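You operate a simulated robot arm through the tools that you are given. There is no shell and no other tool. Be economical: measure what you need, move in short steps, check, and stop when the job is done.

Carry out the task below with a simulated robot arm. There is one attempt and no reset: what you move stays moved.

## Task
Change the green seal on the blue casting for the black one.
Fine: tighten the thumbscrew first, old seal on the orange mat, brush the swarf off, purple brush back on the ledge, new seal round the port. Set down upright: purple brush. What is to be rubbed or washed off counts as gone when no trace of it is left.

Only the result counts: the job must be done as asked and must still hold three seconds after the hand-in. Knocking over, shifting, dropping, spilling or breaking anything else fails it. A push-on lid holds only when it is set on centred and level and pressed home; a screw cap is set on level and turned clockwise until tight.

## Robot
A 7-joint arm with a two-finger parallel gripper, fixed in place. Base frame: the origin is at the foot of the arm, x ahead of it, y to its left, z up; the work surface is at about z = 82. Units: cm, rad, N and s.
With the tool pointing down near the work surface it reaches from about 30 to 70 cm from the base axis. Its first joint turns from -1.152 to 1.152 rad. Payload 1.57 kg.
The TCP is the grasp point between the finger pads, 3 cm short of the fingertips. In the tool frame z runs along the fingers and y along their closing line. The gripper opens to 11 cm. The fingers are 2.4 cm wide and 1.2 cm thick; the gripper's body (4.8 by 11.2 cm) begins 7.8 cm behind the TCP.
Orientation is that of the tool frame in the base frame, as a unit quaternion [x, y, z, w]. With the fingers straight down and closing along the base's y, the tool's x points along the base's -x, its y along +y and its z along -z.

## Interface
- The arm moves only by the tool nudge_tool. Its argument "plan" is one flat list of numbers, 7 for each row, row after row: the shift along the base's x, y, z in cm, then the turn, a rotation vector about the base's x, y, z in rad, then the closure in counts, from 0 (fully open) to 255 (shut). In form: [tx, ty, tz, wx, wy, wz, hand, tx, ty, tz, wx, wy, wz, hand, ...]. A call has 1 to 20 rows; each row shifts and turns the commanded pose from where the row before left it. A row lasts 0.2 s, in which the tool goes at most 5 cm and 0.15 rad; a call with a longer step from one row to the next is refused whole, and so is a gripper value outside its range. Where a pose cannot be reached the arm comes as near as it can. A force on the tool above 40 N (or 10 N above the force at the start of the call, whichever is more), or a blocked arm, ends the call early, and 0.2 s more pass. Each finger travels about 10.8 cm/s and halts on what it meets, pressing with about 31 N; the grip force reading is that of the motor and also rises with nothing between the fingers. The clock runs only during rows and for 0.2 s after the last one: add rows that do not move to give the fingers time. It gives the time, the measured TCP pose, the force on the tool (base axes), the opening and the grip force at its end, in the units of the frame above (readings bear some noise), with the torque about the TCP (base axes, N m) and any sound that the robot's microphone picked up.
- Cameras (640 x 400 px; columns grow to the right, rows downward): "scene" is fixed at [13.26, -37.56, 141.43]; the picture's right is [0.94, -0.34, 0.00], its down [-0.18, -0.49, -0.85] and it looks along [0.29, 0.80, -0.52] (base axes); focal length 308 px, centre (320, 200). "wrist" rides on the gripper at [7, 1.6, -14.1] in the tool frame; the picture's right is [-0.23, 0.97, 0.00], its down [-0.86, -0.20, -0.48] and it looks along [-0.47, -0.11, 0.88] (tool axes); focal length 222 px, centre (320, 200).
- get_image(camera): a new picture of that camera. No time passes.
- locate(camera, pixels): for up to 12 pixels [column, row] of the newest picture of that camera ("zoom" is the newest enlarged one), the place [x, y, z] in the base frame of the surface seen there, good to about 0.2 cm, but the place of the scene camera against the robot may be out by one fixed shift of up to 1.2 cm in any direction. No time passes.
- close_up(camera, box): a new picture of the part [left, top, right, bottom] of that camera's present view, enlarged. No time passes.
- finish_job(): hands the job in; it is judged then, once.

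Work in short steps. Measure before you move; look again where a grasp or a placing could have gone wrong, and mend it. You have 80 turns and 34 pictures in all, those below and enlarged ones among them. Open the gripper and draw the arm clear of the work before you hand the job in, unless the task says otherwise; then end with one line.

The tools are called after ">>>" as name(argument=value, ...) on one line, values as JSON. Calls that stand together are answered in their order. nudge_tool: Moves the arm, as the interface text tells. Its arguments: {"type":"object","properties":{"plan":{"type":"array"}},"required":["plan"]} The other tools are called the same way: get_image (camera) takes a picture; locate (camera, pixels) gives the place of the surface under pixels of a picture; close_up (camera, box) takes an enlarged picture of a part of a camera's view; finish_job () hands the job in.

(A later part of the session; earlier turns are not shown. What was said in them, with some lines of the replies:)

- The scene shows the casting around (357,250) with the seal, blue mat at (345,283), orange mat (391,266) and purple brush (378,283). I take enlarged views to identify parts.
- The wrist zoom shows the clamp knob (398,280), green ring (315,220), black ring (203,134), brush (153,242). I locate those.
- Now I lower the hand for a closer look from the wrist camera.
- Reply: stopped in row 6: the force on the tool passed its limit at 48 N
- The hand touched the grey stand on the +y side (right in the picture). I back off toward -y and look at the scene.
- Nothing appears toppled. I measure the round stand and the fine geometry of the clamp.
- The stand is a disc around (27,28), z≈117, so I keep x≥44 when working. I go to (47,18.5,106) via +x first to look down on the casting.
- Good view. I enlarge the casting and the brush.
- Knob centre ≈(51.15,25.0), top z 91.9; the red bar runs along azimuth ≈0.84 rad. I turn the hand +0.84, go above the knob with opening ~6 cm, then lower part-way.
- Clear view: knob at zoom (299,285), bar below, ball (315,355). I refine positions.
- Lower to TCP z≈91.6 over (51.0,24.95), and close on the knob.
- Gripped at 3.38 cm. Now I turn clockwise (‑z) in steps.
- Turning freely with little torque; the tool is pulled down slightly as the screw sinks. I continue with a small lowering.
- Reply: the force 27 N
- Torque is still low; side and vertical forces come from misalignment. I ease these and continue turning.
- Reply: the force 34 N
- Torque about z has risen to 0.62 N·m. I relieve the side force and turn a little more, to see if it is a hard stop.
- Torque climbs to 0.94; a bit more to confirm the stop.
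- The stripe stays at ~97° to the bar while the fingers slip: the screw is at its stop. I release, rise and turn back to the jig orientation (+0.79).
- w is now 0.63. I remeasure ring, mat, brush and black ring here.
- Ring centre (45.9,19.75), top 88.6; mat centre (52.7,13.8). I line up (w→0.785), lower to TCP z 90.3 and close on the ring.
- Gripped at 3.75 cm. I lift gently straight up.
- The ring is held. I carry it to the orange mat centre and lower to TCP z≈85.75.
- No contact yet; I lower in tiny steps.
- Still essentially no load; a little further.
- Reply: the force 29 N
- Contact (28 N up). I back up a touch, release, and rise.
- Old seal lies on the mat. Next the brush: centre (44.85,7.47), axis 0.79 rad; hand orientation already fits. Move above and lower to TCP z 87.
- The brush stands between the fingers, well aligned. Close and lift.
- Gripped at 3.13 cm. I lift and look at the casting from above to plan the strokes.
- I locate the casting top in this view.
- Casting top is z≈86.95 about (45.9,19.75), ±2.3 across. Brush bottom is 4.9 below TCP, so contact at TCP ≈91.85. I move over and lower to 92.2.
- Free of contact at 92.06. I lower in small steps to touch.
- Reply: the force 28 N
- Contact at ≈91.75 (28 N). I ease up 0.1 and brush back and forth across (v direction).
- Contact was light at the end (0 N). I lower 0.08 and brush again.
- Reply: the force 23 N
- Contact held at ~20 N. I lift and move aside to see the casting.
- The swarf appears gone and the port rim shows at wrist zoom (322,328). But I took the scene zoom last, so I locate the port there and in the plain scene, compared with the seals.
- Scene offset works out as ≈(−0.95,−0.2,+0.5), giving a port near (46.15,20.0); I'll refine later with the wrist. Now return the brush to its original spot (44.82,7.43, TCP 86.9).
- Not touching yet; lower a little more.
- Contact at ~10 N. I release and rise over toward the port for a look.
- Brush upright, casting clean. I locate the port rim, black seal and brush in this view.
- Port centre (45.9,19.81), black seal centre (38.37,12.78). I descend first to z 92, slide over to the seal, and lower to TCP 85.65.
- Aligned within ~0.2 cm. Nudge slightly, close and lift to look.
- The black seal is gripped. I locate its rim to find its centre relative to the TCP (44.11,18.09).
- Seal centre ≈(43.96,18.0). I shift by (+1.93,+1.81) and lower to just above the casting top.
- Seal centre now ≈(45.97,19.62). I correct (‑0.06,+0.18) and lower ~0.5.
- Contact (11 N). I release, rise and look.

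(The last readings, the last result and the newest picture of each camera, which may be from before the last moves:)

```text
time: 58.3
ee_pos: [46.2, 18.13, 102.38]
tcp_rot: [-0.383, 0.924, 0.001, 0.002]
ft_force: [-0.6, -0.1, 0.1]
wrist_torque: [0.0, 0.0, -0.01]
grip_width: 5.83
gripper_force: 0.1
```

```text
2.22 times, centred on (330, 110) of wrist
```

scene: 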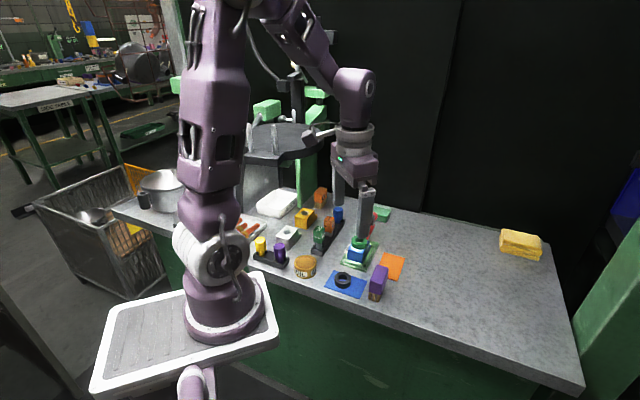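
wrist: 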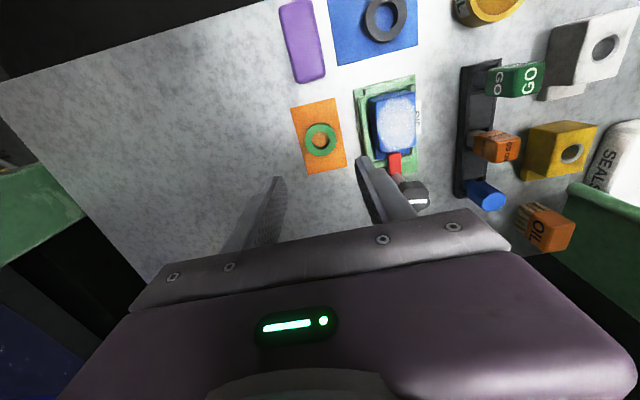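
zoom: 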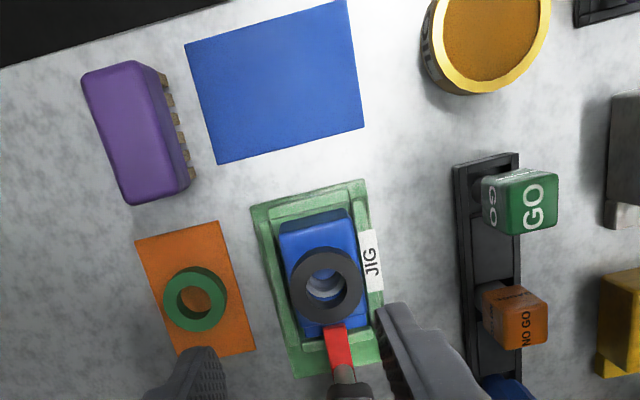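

>>> locate(camera="zoom", pixels=[[326, 250], [326, 318], [295, 284], [357, 284], [304, 261], [348, 261], [304, 307], [348, 307], [326, 300], [312, 292]])

>>> close_up(camera="wrist", box=[300, 100, 380, 170])

>>> close_up(camera="scene", box=[320, 205, 410, 305])

```text
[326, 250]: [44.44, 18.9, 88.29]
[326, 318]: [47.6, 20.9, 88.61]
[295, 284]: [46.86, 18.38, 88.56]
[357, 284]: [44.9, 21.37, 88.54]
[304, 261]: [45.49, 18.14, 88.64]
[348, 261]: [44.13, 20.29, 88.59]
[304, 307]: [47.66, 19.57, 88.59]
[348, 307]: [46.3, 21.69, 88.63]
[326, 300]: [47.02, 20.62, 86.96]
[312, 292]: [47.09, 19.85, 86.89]
```

```text
5.71 times, centred on (340, 135) of wrist
```

zoom: 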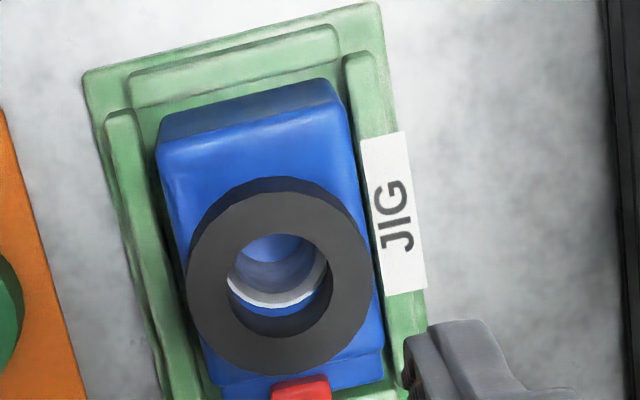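

```text
4.00 times, centred on (365, 255) of scene
```

zoom: 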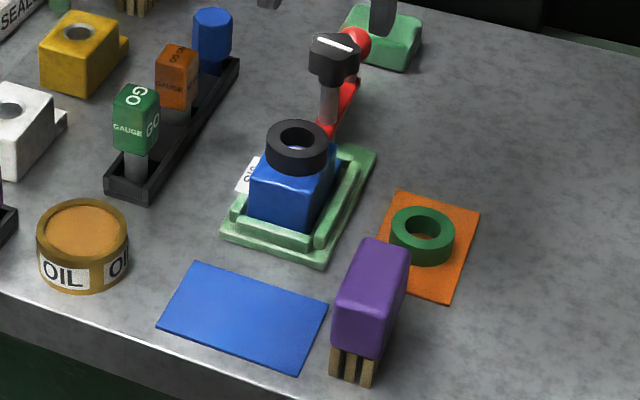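

Seal centre reads (45.92,19.9) vs port (45.9,19.81), but a blue sliver shows inside on the clamp side. I measure the rim against the seal bore precisely.

>>> close_up(camera="wrist", box=[300, 100, 380, 170])

>>> locate(camera="zoom", pixels=[[280, 306], [280, 314], [280, 298], [280, 290], [240, 293], [320, 285], [280, 335], [280, 234], [227, 285], [333, 270], [280, 373], [280, 190]])

```text
5.71 times, centred on (340, 135) of wrist
```

zoom: 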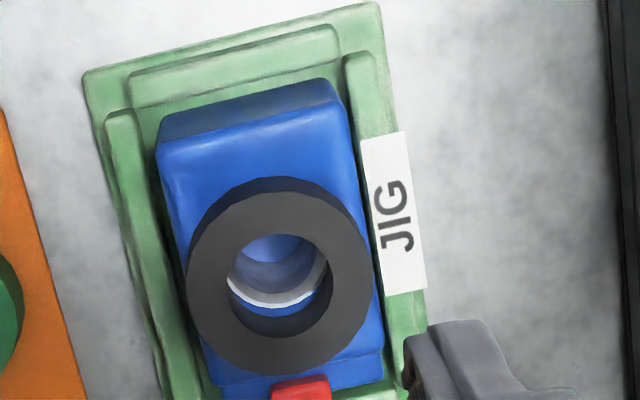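

```text
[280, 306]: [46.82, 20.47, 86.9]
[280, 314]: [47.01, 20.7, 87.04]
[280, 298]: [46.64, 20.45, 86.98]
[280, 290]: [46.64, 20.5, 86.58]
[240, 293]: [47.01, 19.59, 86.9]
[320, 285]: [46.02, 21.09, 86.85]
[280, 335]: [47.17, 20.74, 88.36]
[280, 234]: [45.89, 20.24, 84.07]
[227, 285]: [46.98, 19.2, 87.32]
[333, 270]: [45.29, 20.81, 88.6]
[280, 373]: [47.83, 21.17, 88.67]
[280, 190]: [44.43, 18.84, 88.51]
```

The seal sits ~0.2 cm toward the clamp (bore edge 1.41 vs rim 1.12 from port centre). I reverse my path, regrip, lift a hair, shift (‑0.14,‑0.14), and set down.

>>> nudge_tool(plan=[0, 2, -2, 0, 0, 0, 120, 0, 0, -4, 0, 0, 0, 120, 0, 0, -4, 0, 0, 0, 120, 0, 0, -1.95, 0, 0, 0, 120, 0, 0, 0, 0, 0, 0, 120, 0, 0, 0, 0, 0, 0, 150, 0, 0, 0, 0, 0, 0, 180, 0, 0, 0, 0, 0, 0, 180, 0, 0, 0.2, 0, 0, 0, 180, -0.14, -0.14, 0, 0, 0, 0, 180, 0, 0, 0, 0, 0, 0, 180, 0, 0, -0.15, 0, 0, 0, 180, 0, 0, 0, 0, 0, 0, 180])

```text
time: 61.1
ee_pos: [45.91, 19.8, 90.45]
tcp_rot: [-0.383, 0.924, 0.0, 0.002]
ft_force: [0.1, 0.4, 0.1]
wrist_torque: [-0.03, -0.01, 0.01]
grip_width: 3.74
gripper_force: 30.9
```

>>> nudge_tool(plan=[0, 0, -0.08, 0, 0, 0, 180, 0, 0, -0.06, 0, 0, 0, 180, 0, 0, 0, 0, 0, 0, 180])

```text
time: 61.9
ee_pos: [46.06, 19.87, 90.35]
tcp_rot: [-0.384, 0.923, 0.001, 0.003]
ft_force: [-1.2, -3.1, 9.3]
wrist_torque: [-0.07, 0.03, 0.0]
grip_width: 3.74
gripper_force: 30.4
```

Contact at ~9 N. Release, rise and check.

>>> nudge_tool(plan=[0, 0, 0.03, 0, 0, 0, 170, 0, 0, 0, 0, 0, 0, 150, 0, 0, 0, 0, 0, 0, 120, 0, 0, 0, 0, 0, 0, 120, 0, 0, 2, 0, 0, 0, 120, 0, 0, 4, 0, 0, 0, 120, 0, 0, 4, 0, 0, 0, 120, 0, -2, 2, 0, 0, 0, 120, 0, 0, 0, 0, 0, 0, 120])

>>> close_up(camera="wrist", box=[300, 100, 380, 170])

```text
time: 63.9
ee_pos: [46.01, 17.85, 102.5]
tcp_rot: [-0.383, 0.924, 0.0, 0.003]
ft_force: [0.9, -0.2, 0.2]
wrist_torque: [-0.01, -0.03, 0.0]
grip_width: 5.82
gripper_force: 0.0
```

```text
5.71 times, centred on (340, 135) of wrist
```

zoom: 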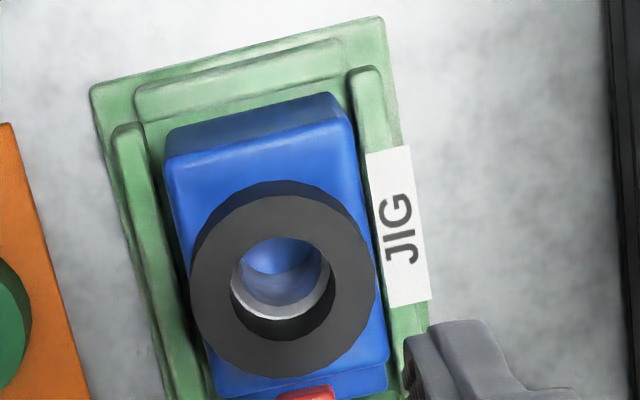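

The seal bore now matches the port rim. I open, withdraw up and to −y, and check the scene once.

>>> nudge_tool(plan=[0, -1, 3, 0, 0, 0, 60, 1, -3, 3, 0, 0, 0, 0, 1, -3, 3, 0, 0, 0, 0, 1, -3, 3, 0, 0, 0, 0, 0, -3, 3, 0, 0, 0, 0, 0, 0, 0, 0, 0, 0, 0])

>>> get_image(camera="scene")

>>> close_up(camera="scene", box=[335, 205, 405, 275])

```text
time: 65.3
ee_pos: [49.06, 4.77, 117.49]
tcp_rot: [-0.383, 0.924, 0.0, 0.003]
ft_force: [0.1, 0.1, 0.2]
wrist_torque: [-0.01, 0.03, -0.01]
grip_width: 11.0
gripper_force: 0.1
```

```text
5 pictures are left
```

scene: 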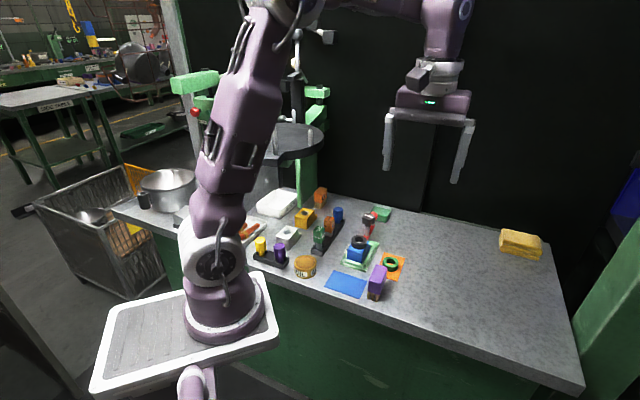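

```text
5.71 times, centred on (370, 240) of scene
```

zoom: 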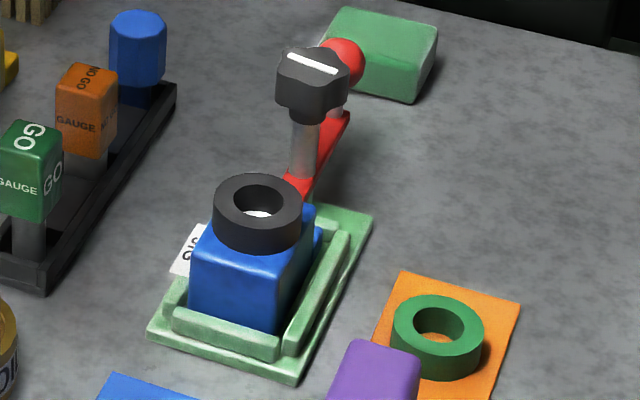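

Everything is in place: black seal on the port, green seal on the orange mat, purple brush upright where it started, nothing else moved, arm clear. I hand in.

>>> finish_job()

```text
The job is handed in.
```

I fitted the black seal round the port on the blue casting and handed the job in; I haven't seen the judging result. The thumbscrew was turned clockwise to its stop first, and the green seal is on the orange mat. The swarf is brushed off, with none showing in the close-ups. I couldn't identify a separate ledge, so the purple brush stands upright where I found it. Early on, the hand bumped the round stand on the left; the pictures show no sign that it moved.
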